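You operate a simulated robot arm through the tools that you are given. There is no shell and no other tool.

You run a simulated robot arm. Do the job below in one go: nothing can be reset, and whatever is moved stays where it is left.

Task
Rinse the drained low tank till its glass runs clear.
Fine: open vent and drain before the rinse; shut the rinse, let the tank run dry, shut the drain; the vent stays open.

The check looks at the end state, three seconds after you hand in, the way a careful person would. Anything else that was tipped, shoved, dropped, spilled or broken makes it a failure.

Robot
A 7-joint arm with a two-finger parallel gripper, fixed in place. Base frame: the origin is at the foot of the arm, x ahead of it, y to its left, z up; the work surface is at about z = 0.155. Lengths are in m, angles in rad, forces in N, time in s.
With the tool pointing down near the work surface it reaches from about 0.24 to 0.38 m from the base axis. Its first joint turns from -2.897 to 2.897 rad. Payload 1.57 kg.
The TCP is the grasp point between the finger pads, 0.03 m short of the fingertips. In the tool frame z runs along the fingers and y along their closing line. Largest opening 0.11 m; finger width 0.024, thickness 0.012; the body of the gripper, 0.048 by 0.112 m, starts 0.078 m behind the TCP.
Orientation is told as [roll, pitch, yaw] about the base's x, y, z axes, in that order, counted from this pose: with the fingers straight down and closing along the base's y, the tool's x points along the base's -x, its y along +y and its z along -z.

Tools
- The arm moves only by the tool play_rows. Its argument "increments" is one flat list of numbers, 7 for each row, row after row: the shift along the base's x, y, z in m, then the turn, a rotation vector about the base's x, y, z in rad, then the finger opening in m, from 0 to 0.11. In form: [x, y, z, wx, wy, wz, fingers, x, y, z, wx, wy, wz, fingers, ...]. A call has 1 to 20 rows; each row shifts and turns the commanded pose from where the row before left it. Rows are played at 5 a second. More than 0.05 m and 0.15 rad between two rows, or a gripper value outside its range, and nothing of the call is played. A pose out of reach is approached as far as the arm can. The call stops where the force on the tool passes 50 N (or 10 N more than at its start, if that is more) or the arm is blocked; 0.2 s more then pass. Each finger travels about 0.108 m/s and halts on what it meets, pressing with about 36 N; the grip force reading is that of the motor and also rises with nothing between the fingers. The clock runs only during rows and for 0.2 s after the last one: add rows that do not move to give the fingers time. It gives the time, the measured TCP pose, the force on the tool (base axes), the opening and the grip force at its end, in the units of the frame above (readings bear some noise), with the torque about the TCP (base axes, N m) and any sound that the robot's microphone picked up.
- Cameras (640 x 400 px; columns grow to the right, rows downward): "scene" is fixed at [0.0528, -0.6497, 1.4254]; the picture's right is [0.45, -0.90, 0.00], its down [-0.42, -0.21, -0.88] and it looks along [0.79, 0.39, -0.47] (base axes); focal length 324 px, centre (320, 200). "wrist" rides on the gripper at [0.07, 0.016, -0.141] in the tool frame; the picture's right is [-0.23, 0.97, 0.00], its down [-0.86, -0.20, -0.48] and it looks along [-0.47, -0.11, 0.88] (tool axes); focal length 222 px, centre (320, 200). There is no depth. A picture from a camera that has moved, and an enlarged one, comes with that camera's place and axes in the base frame and with its lens.
- get_image(camera): a new picture of that camera. It takes no simulated time.
- move_column(by): slides the trunk up (or, below 0, down) by that many m; the arm rides with it, the base frame stays. It gives what a move gives, with no picture.
- zoom(camera, box): a new picture of the part [left, top, right, bottom] of that camera's present view, enlarged. It takes no simulated time.
- finish_job(): hands the job in; it is judged then, once.

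Nothing tells you positions but the pictures and the camera data. Unless the task says otherwise, let go and move clear before handing in.

The tools are called after "Emit:" as a command line: name --argument value ..., lists and objects as JSON in quotes. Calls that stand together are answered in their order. play_rows: Moves the arm, as the interface text tells. Its arguments: {"type":"object","properties":{"increments":{"type":"array"}},"required":["increments"]} The other tools are called the same way: move_column (by) slides the trunk up or down; get_image (camera) takes a picture; zoom (camera, box) takes an enlarged picture of a part of a camera's view; finish_job () hands the job in.

At the start:

```text
time: 0.0
eef_pos: [0.4074, -0.4093, 1.2999]
ee_rot: [0.0, 0.003, 0.001]
ft_force: [-0.8, 0.2, 0.7]
wrist_torque: [-0.02, -0.04, -0.01]
grip_width: 0.1102
grasp_force: 0.0
trunk travel left (down, up): [-0.475, 0.135]
```

scene: 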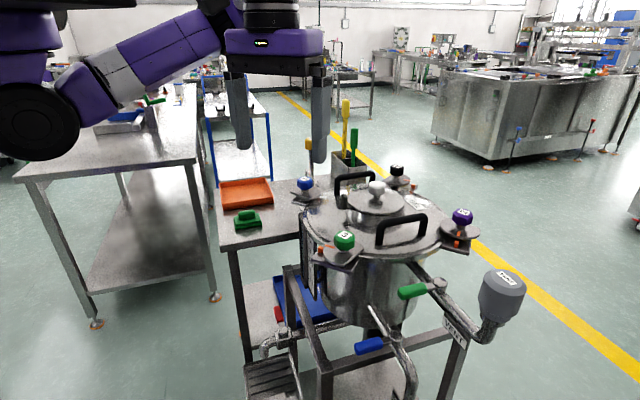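
wrist: 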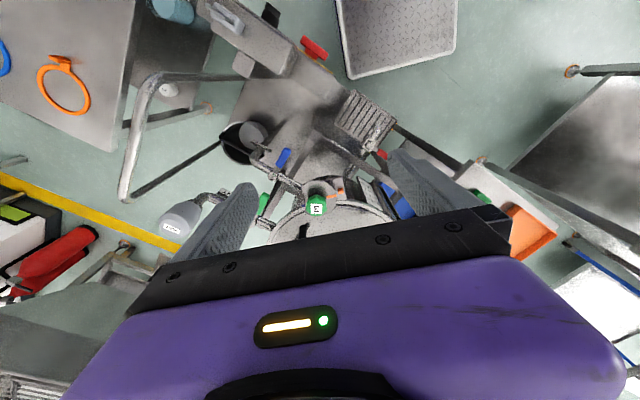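

I see a lidded steel vessel with numbered/coloured knobs and a few lever handles below it; I need to read the labels before touching anything. I'll zoom in on the scene from several parts.

Emit:
zoom --camera "scene" --box '[280, 150, 540, 312]'

Emit:
zoom --camera "scene" --box '[220, 240, 476, 400]'

Emit:
zoom --camera "scene" --box '[380, 240, 560, 352]'

Emit:
zoom --camera "wrist" --box '[150, 70, 470, 270]'

```text
2.46 times, centred on (410, 231) of scene
camera zoom: at [0.0528, -0.6497, 1.4254], right [0.45, -0.9, 0.0], down [-0.42, -0.21, -0.88], along [0.79, 0.39, -0.47], focal length 799 px, centre (98, 124)
```

zoom: 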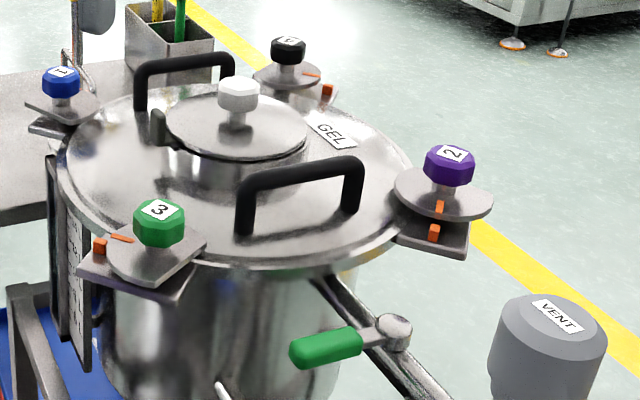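

```text
2.50 times, centred on (348, 320) of scene
camera zoom: at [0.0528, -0.6497, 1.4254], right [0.45, -0.9, 0.0], down [-0.42, -0.21, -0.88], along [0.79, 0.39, -0.47], focal length 811 px, centre (250, -100)
```

zoom: 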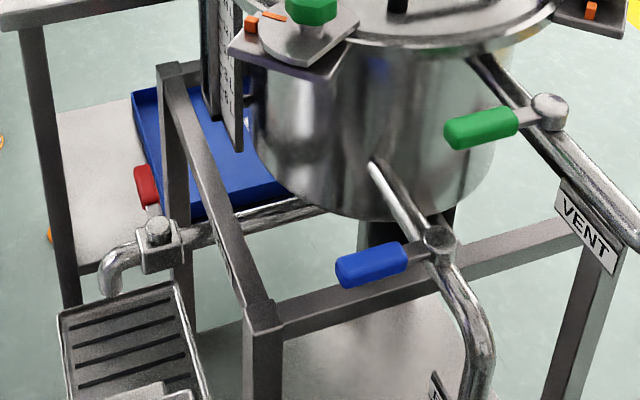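

```text
3.56 times, centred on (470, 296) of scene
camera zoom: at [0.0528, -0.6497, 1.4254], right [0.45, -0.9, 0.0], down [-0.42, -0.21, -0.88], along [0.79, 0.39, -0.47], focal length 1154 px, centre (-213, -141)
```

zoom: 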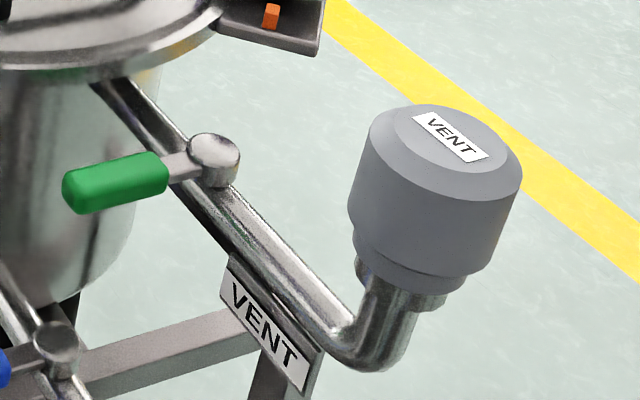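

```text
2.00 times, centred on (310, 170) of wrist
camera zoom: at [0.3379, -0.3925, 1.4424], right [0.23, 0.97, 0.0], down [0.86, -0.2, 0.48], along [0.47, -0.11, -0.88], focal length 444 px, centre (340, 260)
```

zoom: 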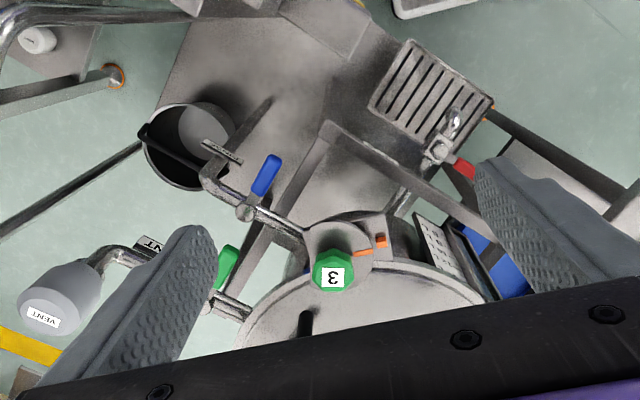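

The green lever sits on the pipe marked VENT, a red lever is on a pipe that ends above a floor grate, and a blue lever is on a pipe ending above a bucket. I still need to read the other labels and work out which valve is the rinse, so I'll zoom in more.

Emit:
zoom --camera "wrist" --box '[210, 110, 320, 179]'

Emit:
zoom --camera "wrist" --box '[320, 80, 420, 142]'

Emit:
zoom --camera "wrist" --box '[300, 150, 460, 250]'

Emit:
zoom --camera "scene" --box '[290, 190, 370, 310]'

Emit:
zoom --camera "scene" --box '[210, 130, 370, 230]'

Emit:
zoom --camera "wrist" --box '[0, 0, 320, 200]'

```text
5.80 times, centred on (265, 144) of wrist
camera zoom: at [0.3379, -0.3925, 1.4424], right [0.23, 0.97, 0.0], down [0.86, -0.2, 0.48], along [0.47, -0.11, -0.88], focal length 1288 px, centre (639, 522)
```

zoom: 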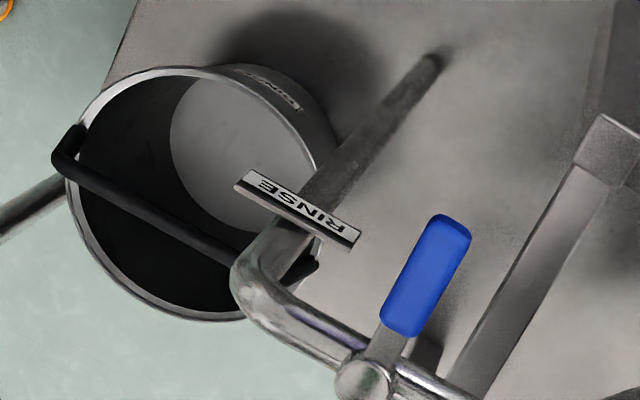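

```text
6.40 times, centred on (370, 111) of wrist
camera zoom: at [0.3379, -0.3925, 1.4424], right [0.23, 0.97, 0.0], down [0.86, -0.2, 0.48], along [0.47, -0.11, -0.88], focal length 1422 px, centre (0, 770)
```

zoom: 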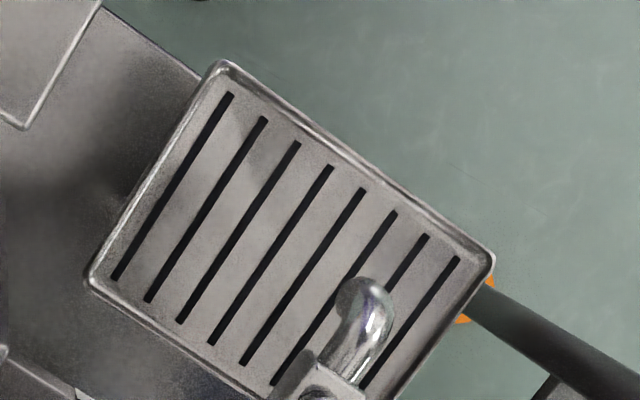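

```text
4.00 times, centred on (380, 200) of wrist
camera zoom: at [0.3379, -0.3925, 1.4424], right [0.23, 0.97, 0.0], down [0.86, -0.2, 0.48], along [0.47, -0.11, -0.88], focal length 888 px, centre (80, 200)
```

zoom: 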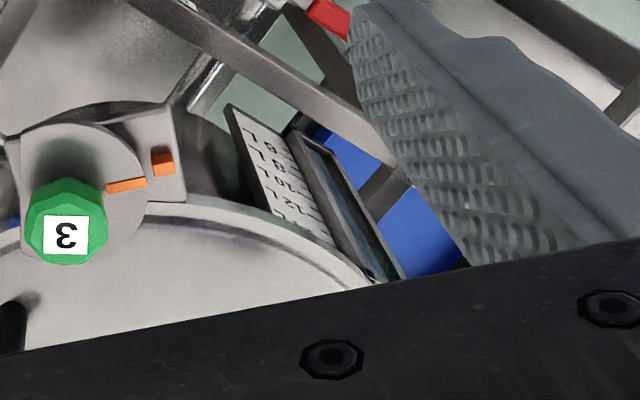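

```text
3.33 times, centred on (330, 250) of scene
camera zoom: at [0.0528, -0.6497, 1.4254], right [0.45, -0.9, 0.0], down [-0.42, -0.21, -0.88], along [0.79, 0.39, -0.47], focal length 1082 px, centre (287, 33)
```

zoom: 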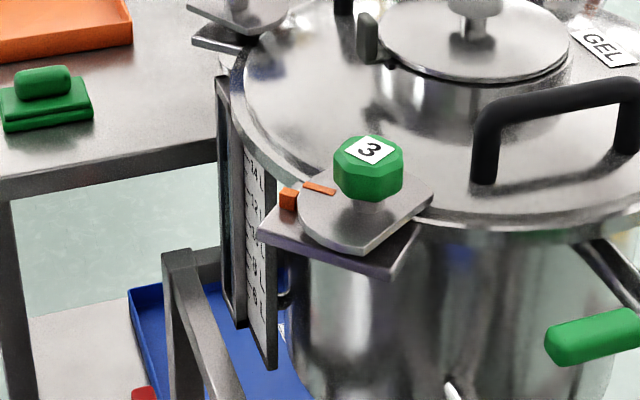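

```text
4.00 times, centred on (290, 180) of scene
camera zoom: at [0.0528, -0.6497, 1.4254], right [0.45, -0.9, 0.0], down [-0.42, -0.21, -0.88], along [0.79, 0.39, -0.47], focal length 1298 px, centre (440, 280)
```

zoom: 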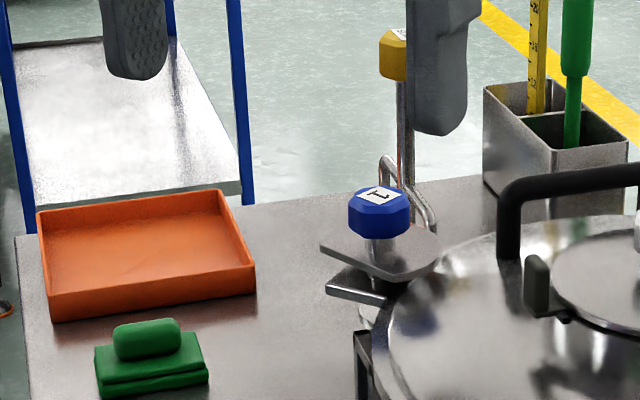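

```text
2.00 times, centred on (160, 100) of wrist
camera zoom: at [0.3379, -0.3925, 1.4424], right [0.23, 0.97, 0.0], down [0.86, -0.2, 0.48], along [0.47, -0.11, -0.88], focal length 444 px, centre (640, 400)
```

zoom: 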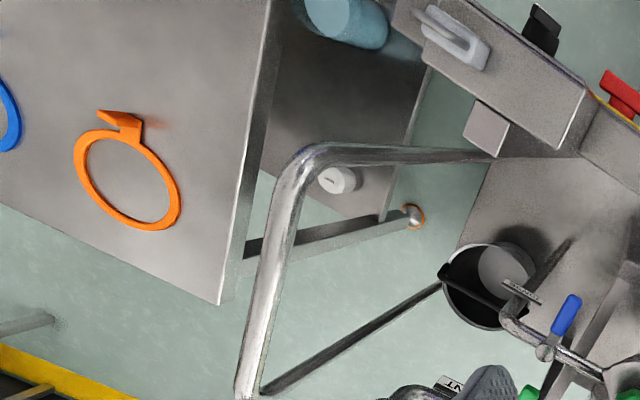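

The blue lever is on the pipe marked RINSE and the green one is on VENT. The red one is probably the drain, since its outlet is over the grate. I'll shift the arm sideways, well above everything, to get better wrist views of the valves.

Emit:
play_rows --increments '[0, -0.02, 0.01, 0, 0, 0, 0.11, 0, -0.03, 0.01, 0, 0, 0, 0.11, -0.01, -0.03, 0.01, 0, 0, 0, 0.11, -0.01, -0.03, 0.01, 0, 0, 0, 0.11, -0.01, -0.03, 0.01, 0, 0, 0, 0.11, 0, -0.02, 0, 0, 0, 0, 0.11, 0, 0, 0, 0, 0, 0, 0.11]'

Emit:
get_image --camera "wrist"

Emit:
get_image --camera "scene"

```text
time: 1.6
eef_pos: [0.3782, -0.571, 1.3512]
ee_rot: [-0.001, 0.001, 0.001]
ft_force: [-0.7, -0.6, 0.1]
wrist_torque: [0.02, -0.01, 0.01]
grip_width: 0.1099
grasp_force: 0.1
trunk travel left (down, up): [-0.475, 0.135]
```

```text
taken
camera wrist: at [0.3085, -0.5538, 1.4931], right [0.23, 0.97, 0.0], down [0.86, -0.2, 0.48], along [0.47, -0.11, -0.88], focal length 222 px, centre (320, 200)
```

wrist: 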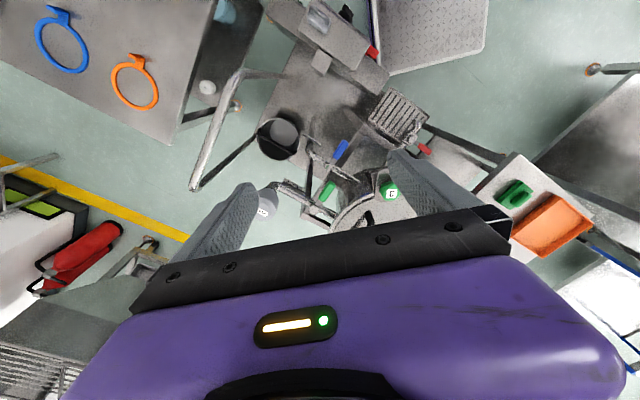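

```text
taken
```

scene: 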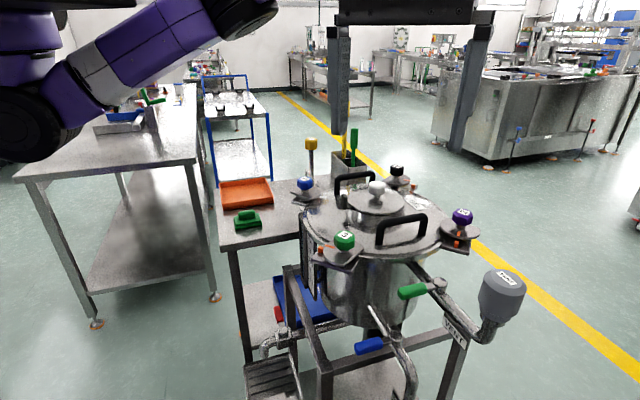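

Emit:
zoom --camera "wrist" --box '[240, 120, 400, 220]'

Emit:
zoom --camera "wrist" --box '[340, 80, 450, 150]'

Emit:
zoom --camera "wrist" --box '[250, 0, 410, 100]'

Emit:
zoom --camera "scene" --box '[290, 130, 370, 210]'

```text
4.00 times, centred on (320, 170) of wrist
camera zoom: at [0.3085, -0.5538, 1.4931], right [0.23, 0.97, 0.0], down [0.86, -0.2, 0.48], along [0.47, -0.11, -0.88], focal length 888 px, centre (320, 320)
```

zoom: 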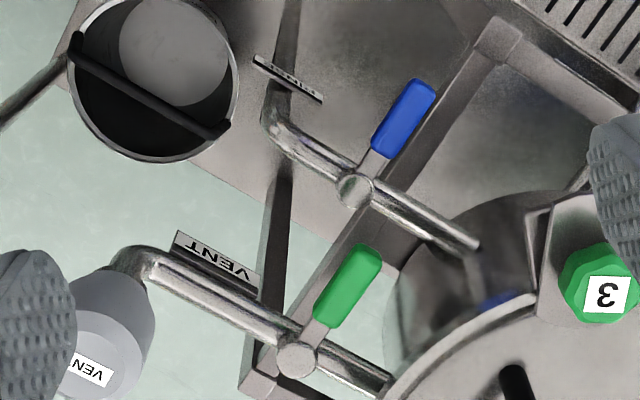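

```text
5.71 times, centred on (395, 115) of wrist
camera zoom: at [0.3085, -0.5538, 1.4931], right [0.23, 0.97, 0.0], down [0.86, -0.2, 0.48], along [0.47, -0.11, -0.88], focal length 1269 px, centre (-109, 686)
```

zoom: 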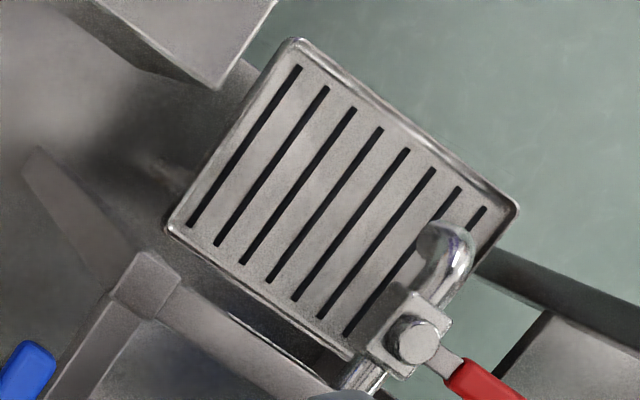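

```text
4.00 times, centred on (330, 50) of wrist
camera zoom: at [0.3085, -0.5538, 1.4931], right [0.23, 0.97, 0.0], down [0.86, -0.2, 0.48], along [0.47, -0.11, -0.88], focal length 888 px, centre (280, 800)
```

zoom: 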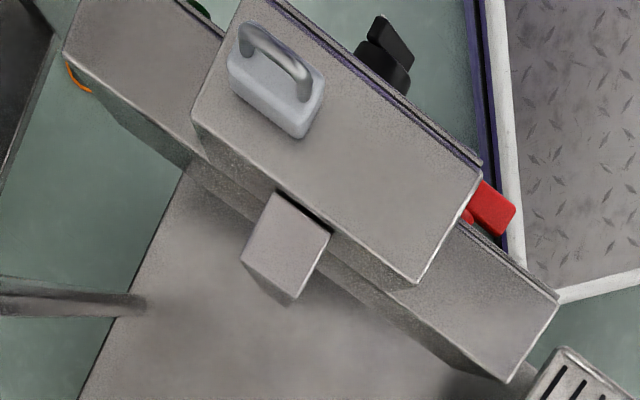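

```text
5.00 times, centred on (330, 170) of scene
camera zoom: at [0.0528, -0.6497, 1.4254], right [0.45, -0.9, 0.0], down [-0.42, -0.21, -0.88], along [0.79, 0.39, -0.47], focal length 1622 px, centre (270, 350)
```

zoom: 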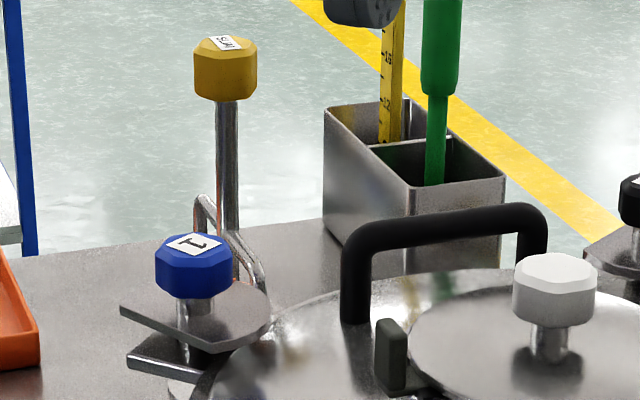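

The vent and rinse levers both lie across their pipes, so both are shut. There is also a low unit near the floor with a box, a black knob and something red, plus a labelled bucket, so I'll inspect those before deciding anything.

Emit:
zoom --camera "wrist" --box '[250, 105, 330, 155]'

Emit:
zoom --camera "wrist" --box '[320, 0, 400, 60]'

Emit:
zoom --camera "scene" --box '[230, 330, 342, 400]'

Emit:
zoom --camera "scene" --box '[340, 300, 500, 400]'

Emit:
zoom --camera "scene" --box '[400, 30, 640, 180]'

Emit:
zoom --camera "wrist" --box '[440, 120, 640, 245]'

```text
8.00 times, centred on (290, 130) of wrist
camera zoom: at [0.3085, -0.5538, 1.4931], right [0.23, 0.97, 0.0], down [0.86, -0.2, 0.48], along [0.47, -0.11, -0.88], focal length 1777 px, centre (560, 760)
```

zoom: 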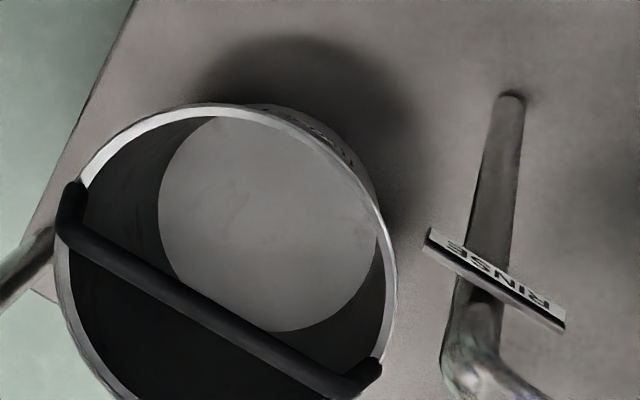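

```text
6.67 times, centred on (360, 30) of wrist
camera zoom: at [0.3085, -0.5538, 1.4931], right [0.23, 0.97, 0.0], down [0.86, -0.2, 0.48], along [0.47, -0.11, -0.88], focal length 1481 px, centre (53, 1333)
```

zoom: 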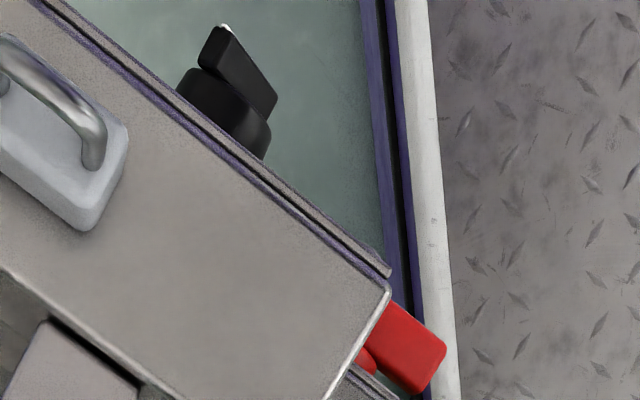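

```text
5.71 times, centred on (286, 365) of scene
camera zoom: at [0.0528, -0.6497, 1.4254], right [0.45, -0.9, 0.0], down [-0.42, -0.21, -0.88], along [0.79, 0.39, -0.47], focal length 1854 px, centre (514, -743)
```

zoom: 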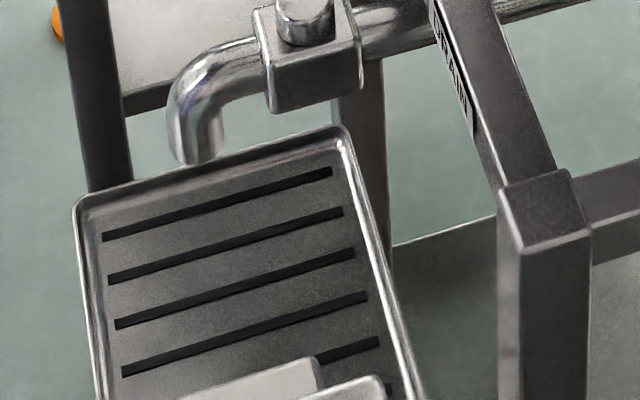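

```text
4.00 times, centred on (420, 350) of scene
camera zoom: at [0.0528, -0.6497, 1.4254], right [0.45, -0.9, 0.0], down [-0.42, -0.21, -0.88], along [0.79, 0.39, -0.47], focal length 1298 px, centre (-80, -400)
```

zoom: 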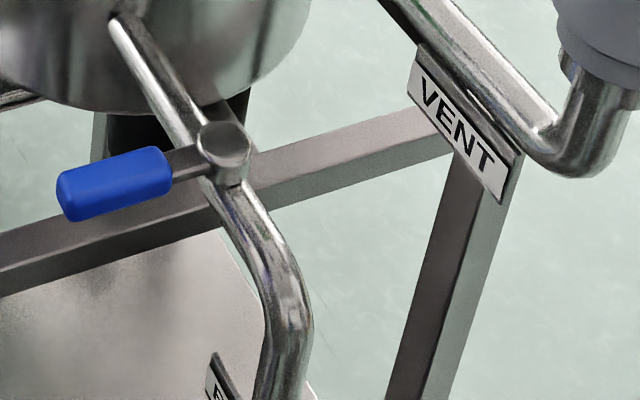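

```text
2.67 times, centred on (520, 105) of scene
camera zoom: at [0.0528, -0.6497, 1.4254], right [0.45, -0.9, 0.0], down [-0.42, -0.21, -0.88], along [0.79, 0.39, -0.47], focal length 865 px, centre (-213, 453)
```

zoom: 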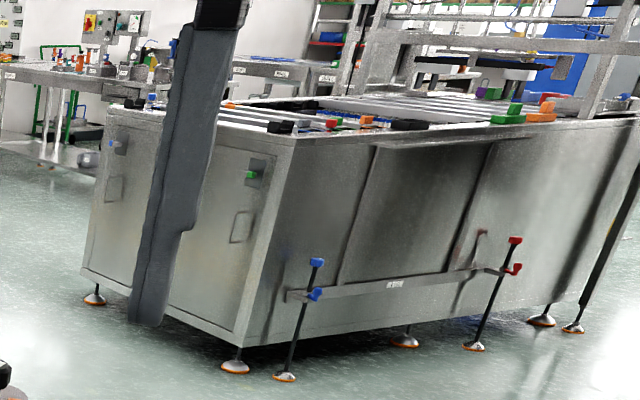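

```text
3.20 times, centred on (540, 182) of wrist
camera zoom: at [0.3085, -0.5538, 1.4931], right [0.23, 0.97, 0.0], down [0.86, -0.2, 0.48], along [0.47, -0.11, -0.88], focal length 711 px, centre (-384, 256)
```

zoom: 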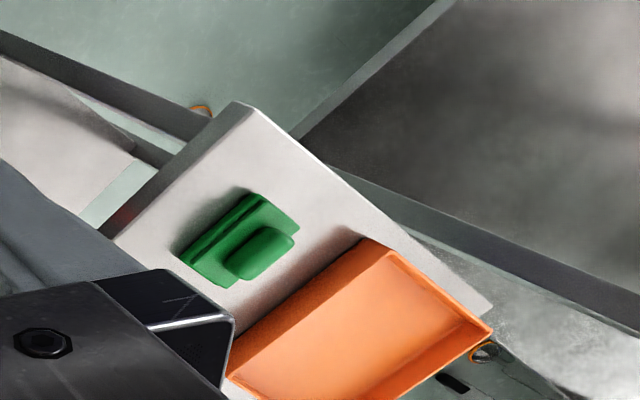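

A second control box sits below, close to the robot, at roughly x 0.25, y -0.45, z 0.75, and carries a black knob and a red part. I'll tilt the gripper while staying high to look at it, because it may affect the rinse.

Emit:
play_rows --increments '[0, 0, 0, 0, 0.12, 0, 0.11, 0, 0, 0, 0, 0.12, 0, 0.11, 0, 0, 0, 0, 0.12, 0, 0.11, 0, 0, 0, 0, 0.12, 0, 0.11, 0, 0, 0, 0, 0.12, 0, 0.11, 0, 0, 0, 0, 0, 0, 0.11]'

Emit:
get_image --camera "wrist"

```text
time: 3.0
eef_pos: [0.3791, -0.5702, 1.3496]
ee_rot: [0.0, 0.602, 0.001]
ft_force: [-0.6, 0.0, 0.1]
wrist_torque: [0.0, 0.0, 0.02]
grip_width: 0.1098
grasp_force: 0.0
trunk travel left (down, up): [-0.475, 0.135]
```

```text
taken
camera wrist: at [0.4004, -0.5525, 1.5069], right [0.19, 0.97, -0.13], down [0.98, -0.2, -0.09], along [-0.11, -0.11, -0.99], focal length 222 px, centre (320, 200)
```

wrist: 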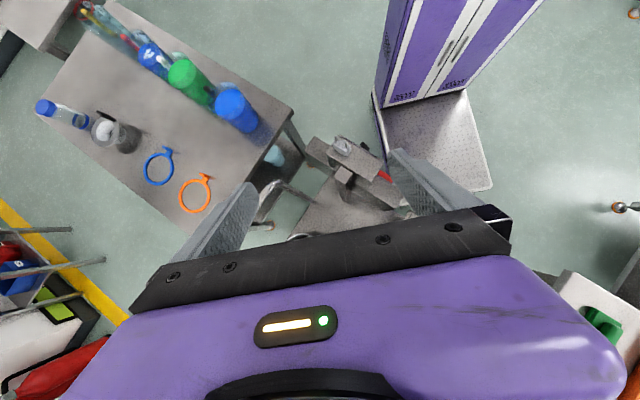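

Emit:
zoom --camera "wrist" --box '[280, 120, 420, 208]'

Emit:
zoom --camera "wrist" --box '[30, 0, 320, 190]'

```text
4.55 times, centred on (350, 164) of wrist
camera zoom: at [0.4004, -0.5525, 1.5069], right [0.19, 0.97, -0.13], down [0.98, -0.2, -0.09], along [-0.11, -0.11, -0.99], focal length 1010 px, centre (184, 364)
```

zoom: 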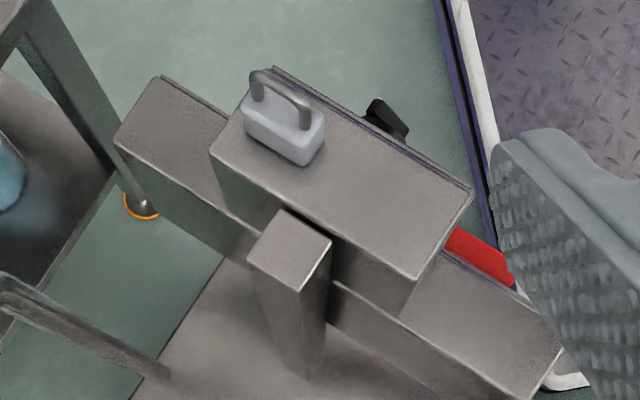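

```text
2.11 times, centred on (175, 95) of wrist
camera zoom: at [0.4004, -0.5525, 1.5069], right [0.19, 0.97, -0.13], down [0.98, -0.2, -0.09], along [-0.11, -0.11, -0.99], focal length 468 px, centre (625, 421)
```

zoom: 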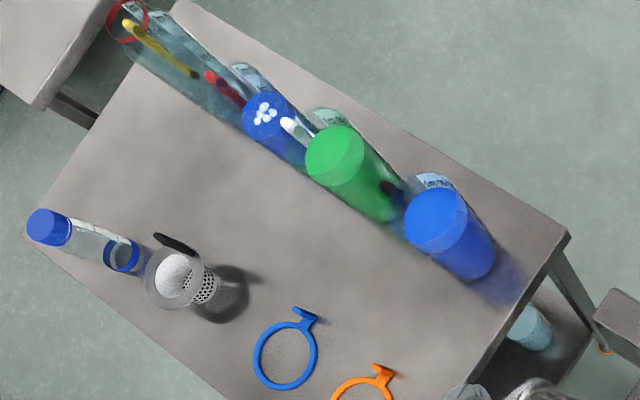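

Emit:
zoom --camera "scene" --box '[290, 200, 340, 310]'

Emit:
zoom --camera "scene" --box '[298, 225, 328, 255]'

Emit:
zoom --camera "scene" --box '[298, 255, 328, 285]'

Emit:
zoom --camera "scene" --box '[260, 295, 350, 351]'

```text
3.64 times, centred on (315, 255) of scene
camera zoom: at [0.0528, -0.6497, 1.4254], right [0.45, -0.9, 0.0], down [-0.42, -0.21, -0.88], along [0.79, 0.39, -0.47], focal length 1180 px, centre (338, 0)
```

zoom: 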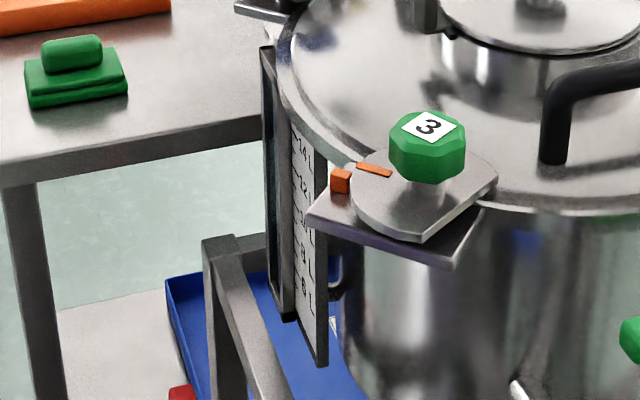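

```text
13.33 times, centred on (313, 240) of scene
camera zoom: at [0.0528, -0.6497, 1.4254], right [0.45, -0.9, 0.0], down [-0.42, -0.21, -0.88], along [0.79, 0.39, -0.47], focal length 4326 px, centre (413, -333)
```

zoom: 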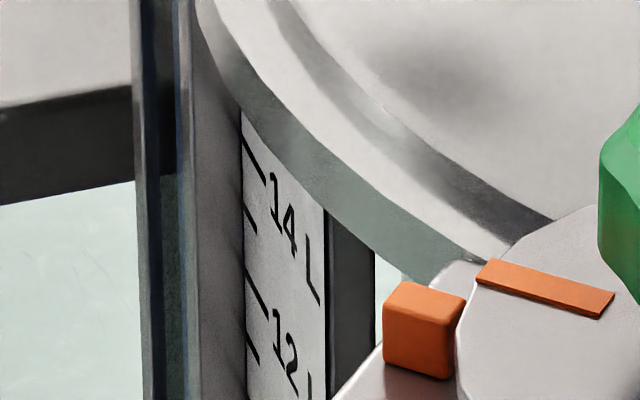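

```text
13.33 times, centred on (313, 270) of scene
camera zoom: at [0.0528, -0.6497, 1.4254], right [0.45, -0.9, 0.0], down [-0.42, -0.21, -0.88], along [0.79, 0.39, -0.47], focal length 4326 px, centre (413, -733)
```

zoom: 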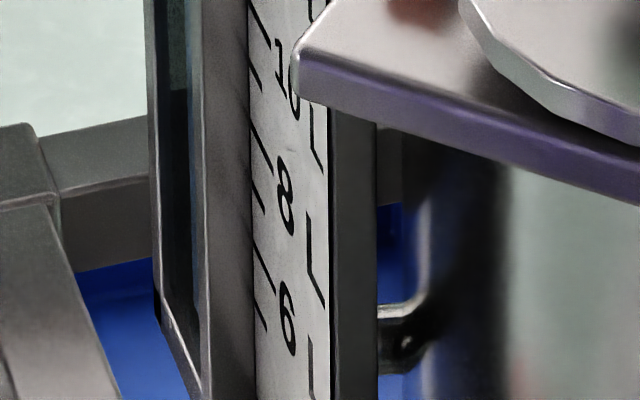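

```text
7.11 times, centred on (305, 323) of scene
camera zoom: at [0.0528, -0.6497, 1.4254], right [0.45, -0.9, 0.0], down [-0.42, -0.21, -0.88], along [0.79, 0.39, -0.47], focal length 2307 px, centre (427, -675)
```

zoom: 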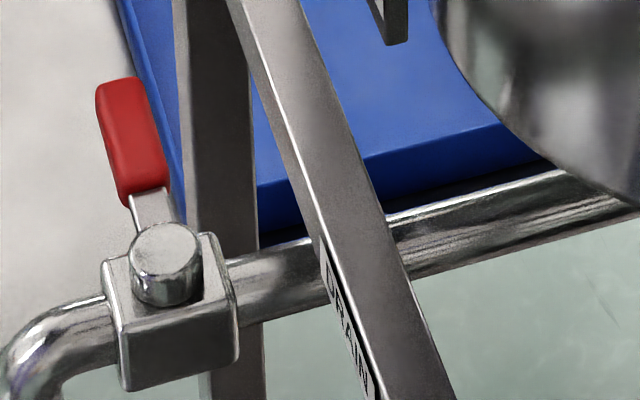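

The panel faces the robot base and is probably the stirrer or pump panel, which this job doesn't call for. The DRAIN label is confirmed beside the red lever. Next I'll straighten the tool and move left for a closer look at the drain valve and the sight glass.

Emit:
play_rows --increments '[0, 0.032, -0.008, 0, -0.06, 0, 0.11, 0, 0.032, -0.008, 0, -0.06, 0, 0.11, 0, 0.032, -0.008, 0, -0.06, 0, 0.11, 0, 0.032, -0.008, 0, -0.06, 0, 0.11, 0, 0.032, -0.008, 0, -0.06, 0, 0.11, -0.005, 0.032, -0.008, 0, -0.06, 0, 0.11, -0.005, 0.032, -0.008, 0, -0.06, 0, 0.11, -0.005, 0.032, -0.008, 0, -0.06, 0, 0.11, -0.005, 0.032, -0.008, 0, -0.06, 0, 0.11, -0.005, 0.032, -0.008, 0, -0.06, 0, 0.11, 0, 0, 0, 0, 0, 0, 0.11]'

Emit:
get_image --camera "wrist"

Emit:
get_image --camera "scene"

```text
time: 5.4
eef_pos: [0.3653, -0.2852, 1.2788]
ee_rot: [0.053, 0.069, 0.144]
ft_force: [-0.5, -0.2, 0.7]
wrist_torque: [-0.06, 0.01, -0.02]
grip_width: 0.1098
grasp_force: 0.0
trunk travel left (down, up): [-0.475, 0.135]
stopped in row 11: the arm was blocked; the commanded pose is now the measured one
```

```text
taken
camera wrist: at [0.305, -0.2849, 1.4259], right [0.09, 1.0, 0.04], down [0.91, -0.09, 0.41], along [0.41, 0.0, -0.91], focal length 222 px, centre (320, 200)
```

wrist: 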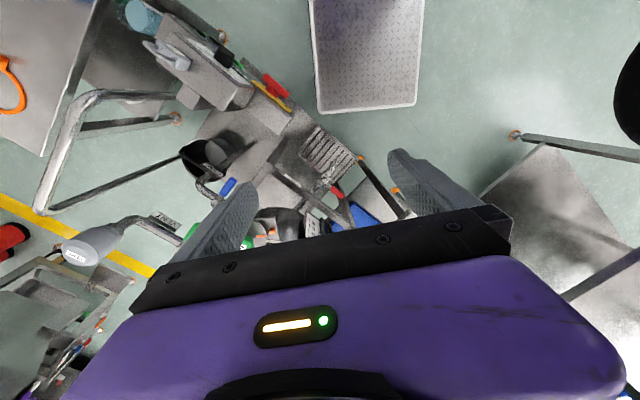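

```text
taken
```

scene: 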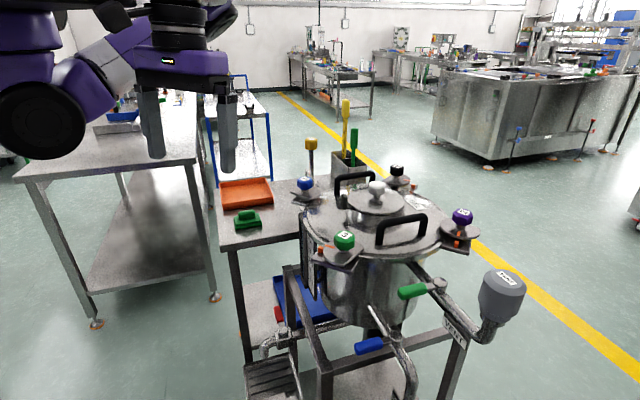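

The arm stopped against a limit close to the base with no contact force. I'll inspect the drain area from here.

Emit:
zoom --camera "wrist" --box '[240, 120, 420, 240]'

Emit:
zoom --camera "wrist" --box '[300, 150, 400, 225]'

Emit:
zoom --camera "wrist" --box '[130, 20, 310, 130]'

```text
3.33 times, centred on (330, 180) of wrist
camera zoom: at [0.305, -0.2849, 1.4259], right [0.09, 1.0, 0.04], down [0.91, -0.09, 0.41], along [0.41, 0.0, -0.91], focal length 740 px, centre (287, 267)
```

zoom: 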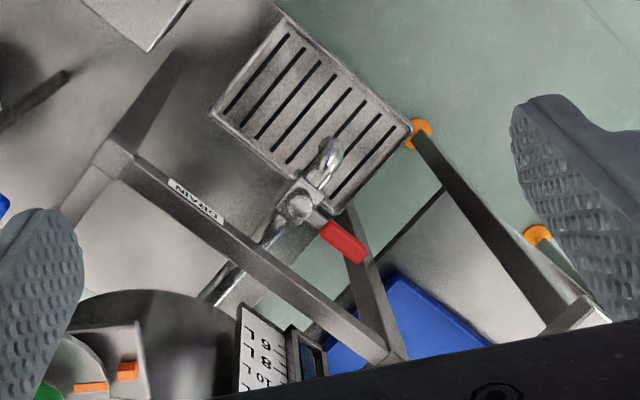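

```text
5.33 times, centred on (350, 188) of wrist
camera zoom: at [0.305, -0.2849, 1.4259], right [0.09, 1.0, 0.04], down [0.91, -0.09, 0.41], along [0.41, 0.0, -0.91], focal length 1185 px, centre (160, 267)
```

zoom: 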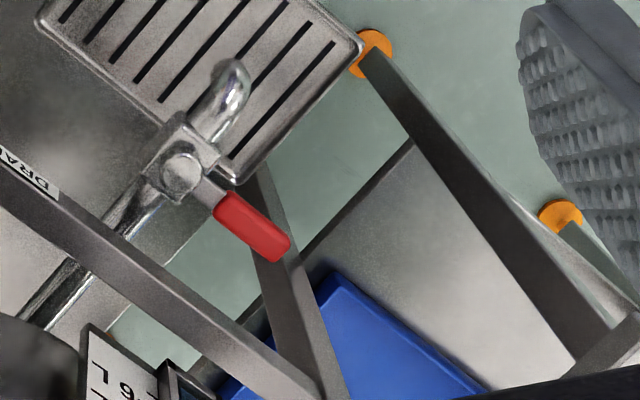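

```text
3.56 times, centred on (220, 75) of wrist
camera zoom: at [0.305, -0.2849, 1.4259], right [0.09, 1.0, 0.04], down [0.91, -0.09, 0.41], along [0.41, 0.0, -0.91], focal length 790 px, centre (676, 644)
```

zoom: 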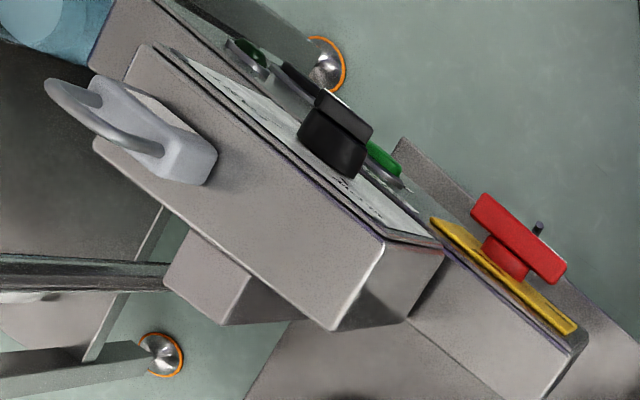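

I now have all three valves placed: vent pivot about (0.61, -0.64, 0.97), rinse pivot about (0.555, -0.58, 0.83) and drain pivot about (0.58, -0.27, 0.66), each lever lying across its pipe. I'll move back out over the vent side, staying high, to refine these positions and test reach.

Emit:
play_rows --increments '[0.01, -0.036, 0.005, -0.009, -0.0115, -0.024, 0.08, 0.02, -0.036, 0.005, -0.009, -0.0115, -0.024, 0.06, 0.02, -0.036, 0, -0.009, -0.0115, -0.024, 0.04, 0.02, -0.036, 0, -0.009, -0.0115, -0.024, 0.02, 0.02, -0.036, 0, -0.009, -0.0115, -0.024, 0.0, 0.02, -0.036, 0, -0.009, -0.0115, -0.024, 0.0, 0.02, 0, 0, 0, 0, 0, 0, 0, 0, 0, 0, 0, 0, 0]'

Emit:
get_image --camera "wrist"

Emit:
get_image --camera "scene"

```text
time: 7.2
eef_pos: [0.4977, -0.5012, 1.2886]
ee_rot: [-0.006, -0.001, -0.005]
ft_force: [-0.3, -0.9, 0.1]
wrist_torque: [0.0, -0.01, -0.05]
grip_width: 0.0002
grasp_force: 21.3
trunk travel left (down, up): [-0.475, 0.135]
```

```text
taken
camera wrist: at [0.4278, -0.4825, 1.4311], right [0.23, 0.97, -0.01], down [0.85, -0.2, 0.48], along [0.46, -0.12, -0.88], focal length 222 px, centre (320, 200)
```

wrist: 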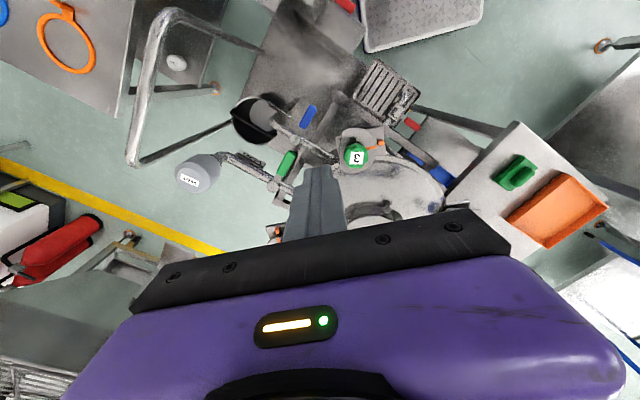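

```text
taken
```

scene: 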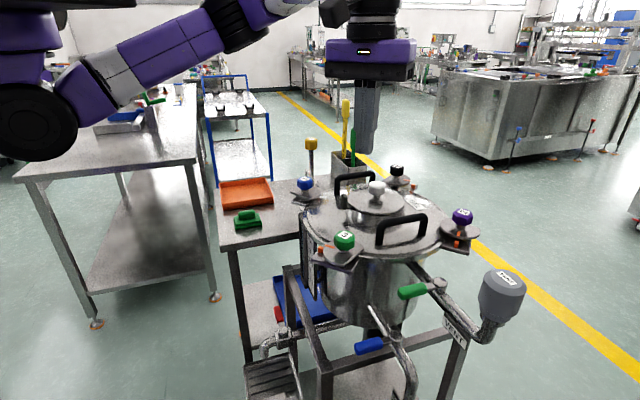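

Emit:
zoom --camera "wrist" --box '[220, 90, 380, 190]'

Emit:
zoom --camera "scene" --box '[380, 250, 460, 300]'

Emit:
zoom --camera "scene" --box '[340, 310, 420, 360]'

Emit:
zoom --camera "wrist" --box '[350, 90, 470, 215]'

```text
4.00 times, centred on (300, 140) of wrist
camera zoom: at [0.4278, -0.4825, 1.4311], right [0.23, 0.97, -0.01], down [0.85, -0.2, 0.48], along [0.46, -0.12, -0.88], focal length 888 px, centre (400, 440)
```

zoom: 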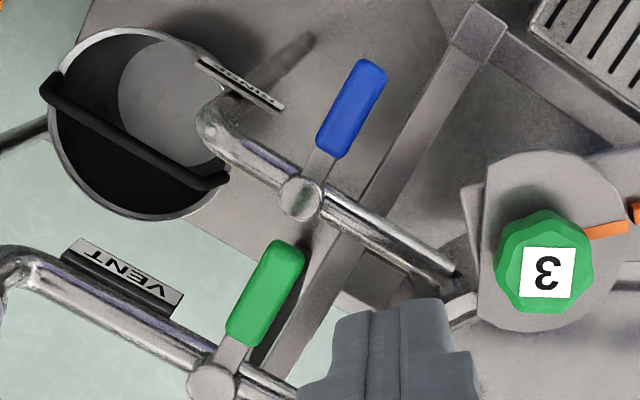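

```text
8.00 times, centred on (420, 275) of scene
camera zoom: at [0.0528, -0.6497, 1.4254], right [0.45, -0.9, 0.0], down [-0.42, -0.21, -0.88], along [0.79, 0.39, -0.47], focal length 2596 px, centre (-480, -400)
```

zoom: 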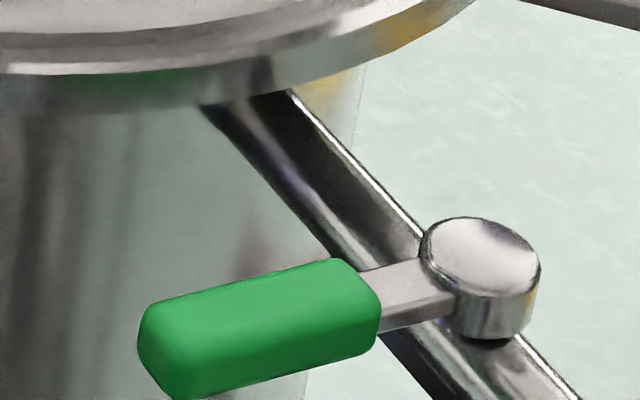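

```text
8.00 times, centred on (380, 335) of scene
camera zoom: at [0.0528, -0.6497, 1.4254], right [0.45, -0.9, 0.0], down [-0.42, -0.21, -0.88], along [0.79, 0.39, -0.47], focal length 2596 px, centre (-160, -880)
```

zoom: 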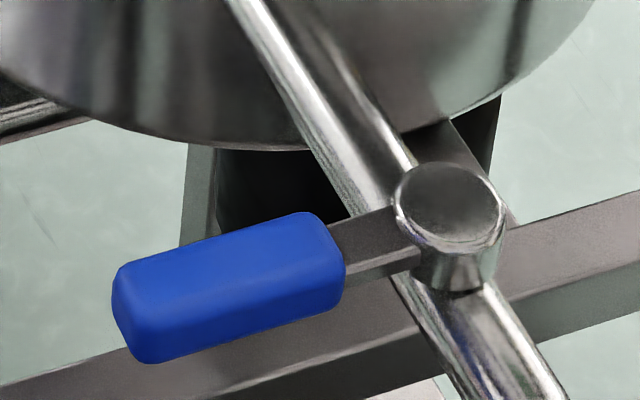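

```text
3.20 times, centred on (410, 152) of wrist
camera zoom: at [0.4278, -0.4825, 1.4311], right [0.23, 0.97, -0.01], down [0.85, -0.2, 0.48], along [0.46, -0.12, -0.88], focal length 711 px, centre (32, 352)
```

zoom: 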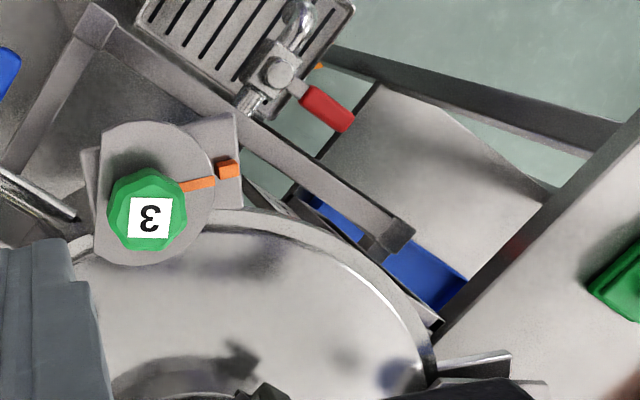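

The vent lever sits at z of about 0.966 with its grip pointing towards the robot, and it should swing outward over its pipe. I'll turn the closed gripper 45° and move above the start of the push, still well clear of everything.

Emit:
play_rows --increments '[0.01, -0.01, 0, 0, 0, 0.13, 0, 0.015, -0.015, 0, 0, 0, 0.13, 0, 0.015, -0.015, 0, 0, 0, 0.13, 0, 0.015, -0.015, 0, 0, 0, 0.13, 0, 0.015, -0.015, 0, 0, 0, 0.13, 0, 0.015, -0.015, 0, 0, 0, 0.14, 0, 0, 0, 0, 0, 0, 0, 0]'

Emit:
get_image --camera "wrist"

Emit:
get_image --camera "scene"

```text
time: 8.8
eef_pos: [0.5806, -0.5857, 1.2897]
ee_rot: [-0.009, 0.002, 0.788]
ft_force: [-0.9, -0.4, -0.3]
wrist_torque: [-0.04, 0.04, 0.01]
grip_width: 0.0001
grasp_force: 21.5
trunk travel left (down, up): [-0.475, 0.135]
```

```text
taken
camera wrist: at [0.5195, -0.6223, 1.4306], right [-0.53, 0.85, -0.01], down [0.74, 0.47, 0.48], along [0.41, 0.25, -0.88], focal length 222 px, centre (320, 200)
```

wrist: 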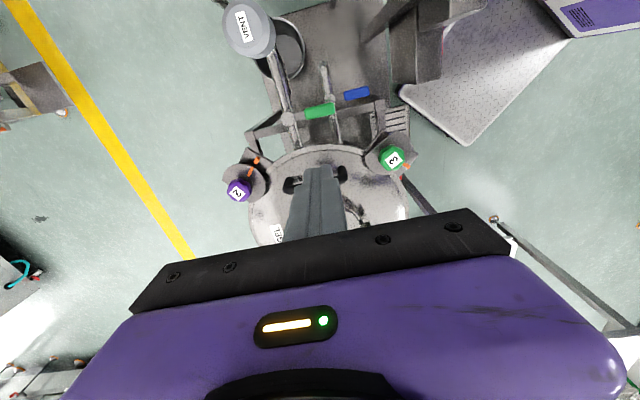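

```text
taken
```

scene: 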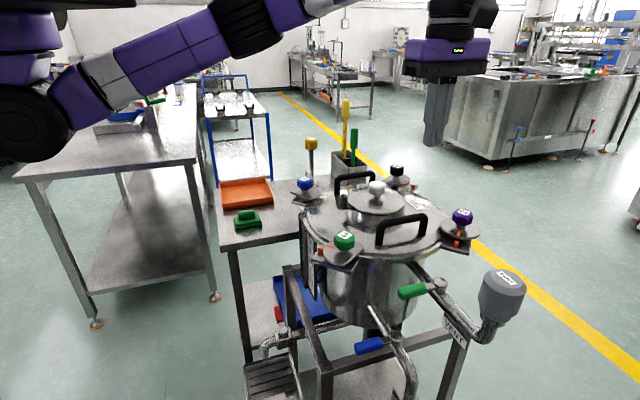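

Emit:
zoom --camera "wrist" --box '[230, 60, 430, 185]'

Emit:
zoom --camera "wrist" --box '[265, 85, 345, 135]'

```text
3.20 times, centred on (330, 122) of wrist
camera zoom: at [0.5195, -0.6223, 1.4306], right [-0.53, 0.85, -0.01], down [0.74, 0.47, 0.48], along [0.41, 0.25, -0.88], focal length 711 px, centre (288, 448)
```

zoom: 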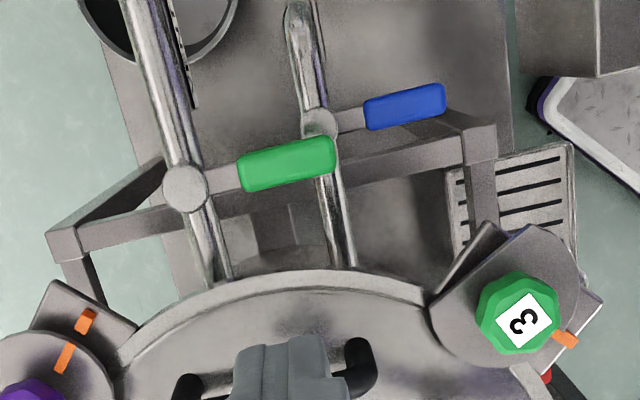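

```text
8.00 times, centred on (305, 110) of wrist
camera zoom: at [0.5195, -0.6223, 1.4306], right [-0.53, 0.85, -0.01], down [0.74, 0.47, 0.48], along [0.41, 0.25, -0.88], focal length 1777 px, centre (440, 920)
```

zoom: 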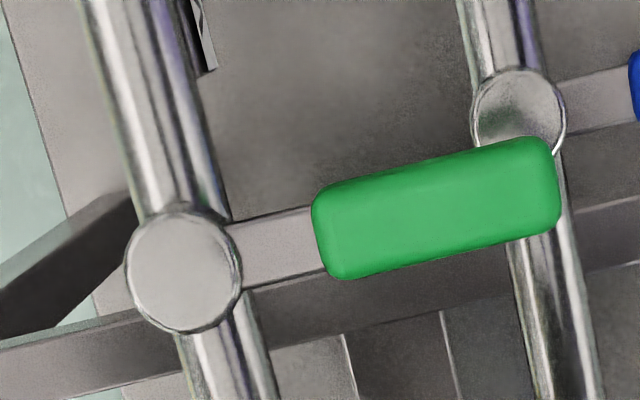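

From almost directly overhead, the vent pivot is at (0.615, -0.643) with the grip spanning 0.036–0.095 m from the pivot. There is about 5 cm between the lever and the tank rim, enough for the closed fingers. I'll test that the arm reaches the end of the push at this safe height before lowering the trunk.

Emit:
play_rows --increments '[-0.009, -0.029, 0, 0, 0, 0, 0, -0.009, -0.029, 0, 0, 0, 0, 0, -0.009, -0.029, 0, 0, 0, 0, 0, 0, 0, 0, 0, 0, 0, 0]'

Emit:
get_image --camera "scene"

```text
time: 9.8
eef_pos: [0.5441, -0.647, 1.2853]
ee_rot: [-0.007, -0.002, 0.785]
ft_force: [0.8, -0.8, -0.1]
wrist_torque: [0.01, -0.02, 0.01]
grip_width: 0.0003
grasp_force: 21.0
out of reach, approached as far as the arm can: row 2, 3
trunk travel left (down, up): [-0.475, 0.135]
```

```text
taken
```

scene: 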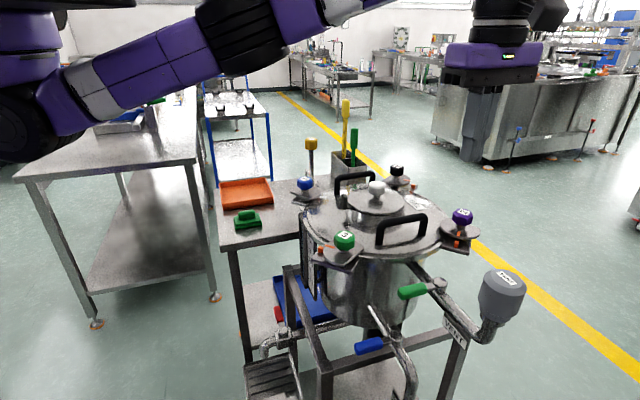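

Reach with the tool straight down runs out at about 0.845 m at this height. I'll come down 0.1 m relative to the shoulder, still above everything, and try again.

Emit:
play_rows --increments '[0, 0, -0.03, 0, 0, 0, 0, 0, 0, -0.03, 0, 0, 0, 0, 0, 0, -0.03, 0, 0, 0, 0, 0.004, -0.013, 0, 0, 0, 0, 0, 0.004, -0.013, 0, 0, 0, 0, 0, 0, 0, 0, 0, 0, 0, 0]'

```text
time: 11.2
eef_pos: [0.5513, -0.6692, 1.1941]
ee_rot: [-0.007, 0.001, 0.785]
ft_force: [0.2, 0.2, -0.1]
wrist_torque: [0.0, 0.02, -0.02]
grip_width: 0.0001
grasp_force: 21.0
out of reach, approached as far as the arm can: row 5
trunk travel left (down, up): [-0.475, 0.135]
```

At this height I reach about 0.87 m, and a small outward tilt will add margin. I'll rise, return above the push start point with a 0.2 rad tilt, then lower the trunk partway.

Emit:
play_rows --increments '[0, 0.01, 0.04, 0, 0, 0, 0, 0.006, 0.02, 0.02, 0, 0, 0, 0, 0.01, 0.03, 0, -0.036, -0.0345, 0, 0, 0.01, 0.03, 0, -0.036, -0.0345, 0, 0, 0.006, 0.002, 0, -0.036, -0.0345, 0, 0, 0, 0, 0, -0.036, -0.0345, 0, 0, 0, 0, 0, 0, 0, 0, 0]'

Emit:
get_image --camera "wrist"

```text
time: 12.8
eef_pos: [0.5844, -0.5769, 1.2553]
ee_rot: [-0.207, 0.007, 0.787]
ft_force: [0.5, -0.6, -0.6]
wrist_torque: [0.01, 0.01, -0.02]
grip_width: 0.0
grasp_force: 21.1
trunk travel left (down, up): [-0.475, 0.135]
```

```text
taken
camera wrist: at [0.502, -0.5924, 1.391], right [-0.51, 0.83, -0.2], down [0.67, 0.54, 0.5], along [0.53, 0.12, -0.84], focal length 222 px, centre (320, 200)
```

wrist: 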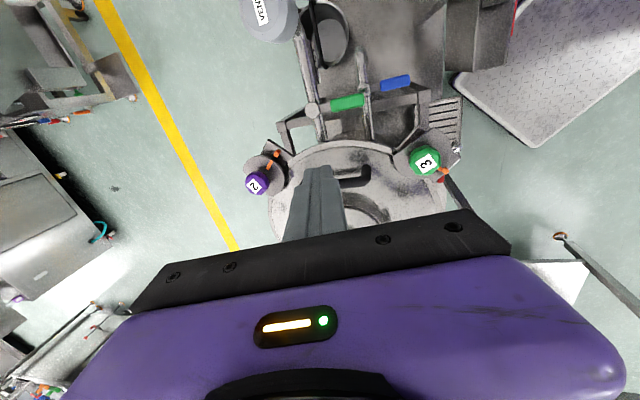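

Emit:
move_column --by -0.15

Emit:
get_image --camera "scene"

Emit:
get_image --camera "wrist"

```text
time: 14.5
eef_pos: [0.5836, -0.5767, 1.104]
ee_rot: [-0.209, 0.006, 0.787]
ft_force: [0.0, 0.0, -0.1]
wrist_torque: [-0.02, -0.02, 0.02]
grip_width: 0.0001
grasp_force: 20.5
trunk travel left (down, up): [-0.325, 0.285]
```

```text
taken
```

scene: 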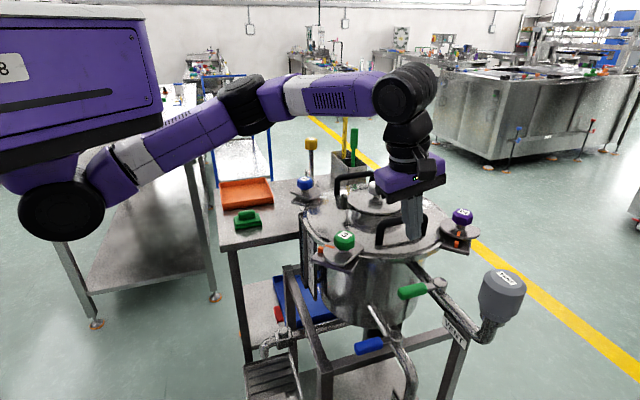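

```text
taken
camera wrist: at [0.5018, -0.5926, 1.2411], right [-0.51, 0.83, -0.2], down [0.67, 0.54, 0.5], along [0.53, 0.12, -0.84], focal length 222 px, centre (320, 200)
```

wrist: 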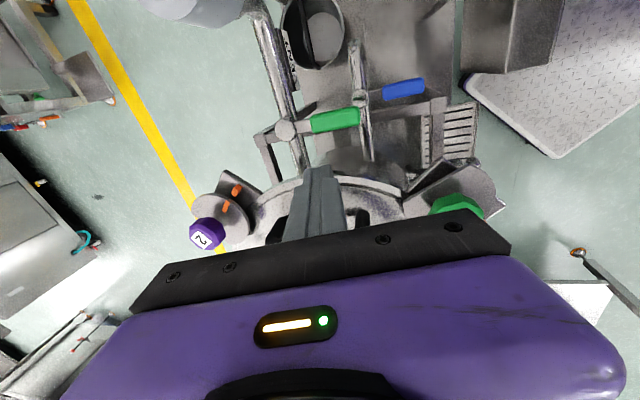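

The arm is clear and the fingers are directly above the gap between lever and rim. I'll line up, come down to just above lever height and check before going lower.

Emit:
play_rows --increments '[0.0092, -0.0035, 0, 0, 0, 0, 0, 0, 0, -0.02, 0, 0, 0, 0, 0, 0, -0.02, 0, 0, 0, 0, 0, 0, -0.02, 0, 0, 0, 0, 0, 0, -0.01, 0, 0, 0, 0, 0, 0, 0, 0, 0, 0, 0]'

Emit:
zoom --camera "scene" --box '[350, 180, 510, 305]'

Emit:
zoom --camera "wrist" --box '[230, 70, 430, 220]'

```text
time: 15.9
eef_pos: [0.5917, -0.5809, 1.0351]
ee_rot: [-0.208, 0.005, 0.786]
ft_force: [-0.2, 0.1, 0.0]
wrist_torque: [0.01, 0.01, 0.01]
grip_width: 0.0
grasp_force: 21.6
trunk travel left (down, up): [-0.325, 0.285]
```

```text
3.20 times, centred on (430, 242) of scene
camera zoom: at [0.0528, -0.6497, 1.4254], right [0.45, -0.9, 0.0], down [-0.42, -0.21, -0.88], along [0.79, 0.39, -0.47], focal length 1038 px, centre (-32, 64)
```

zoom: 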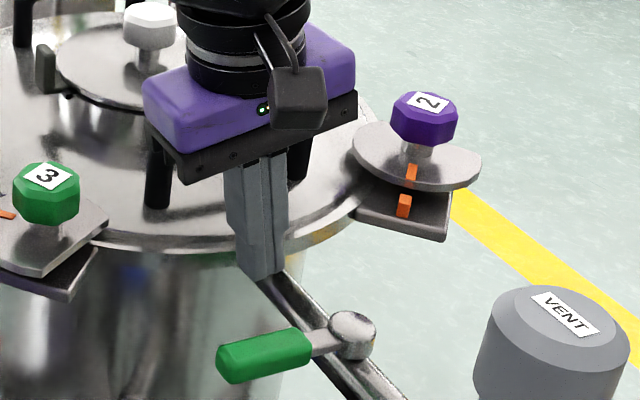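

```text
2.67 times, centred on (330, 145) of wrist
camera zoom: at [0.5112, -0.5959, 1.1704], right [-0.51, 0.83, -0.2], down [0.67, 0.54, 0.5], along [0.53, 0.12, -0.84], focal length 592 px, centre (293, 347)
```

zoom: 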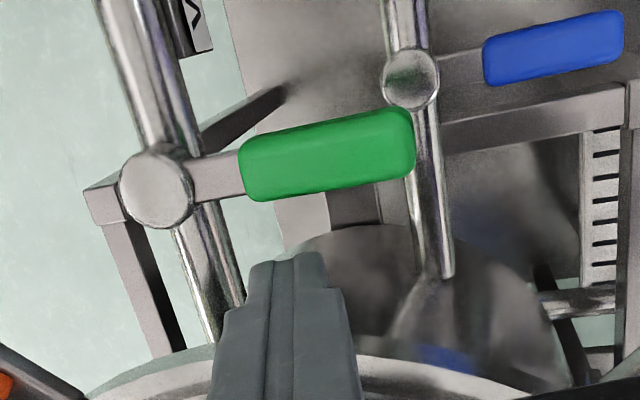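

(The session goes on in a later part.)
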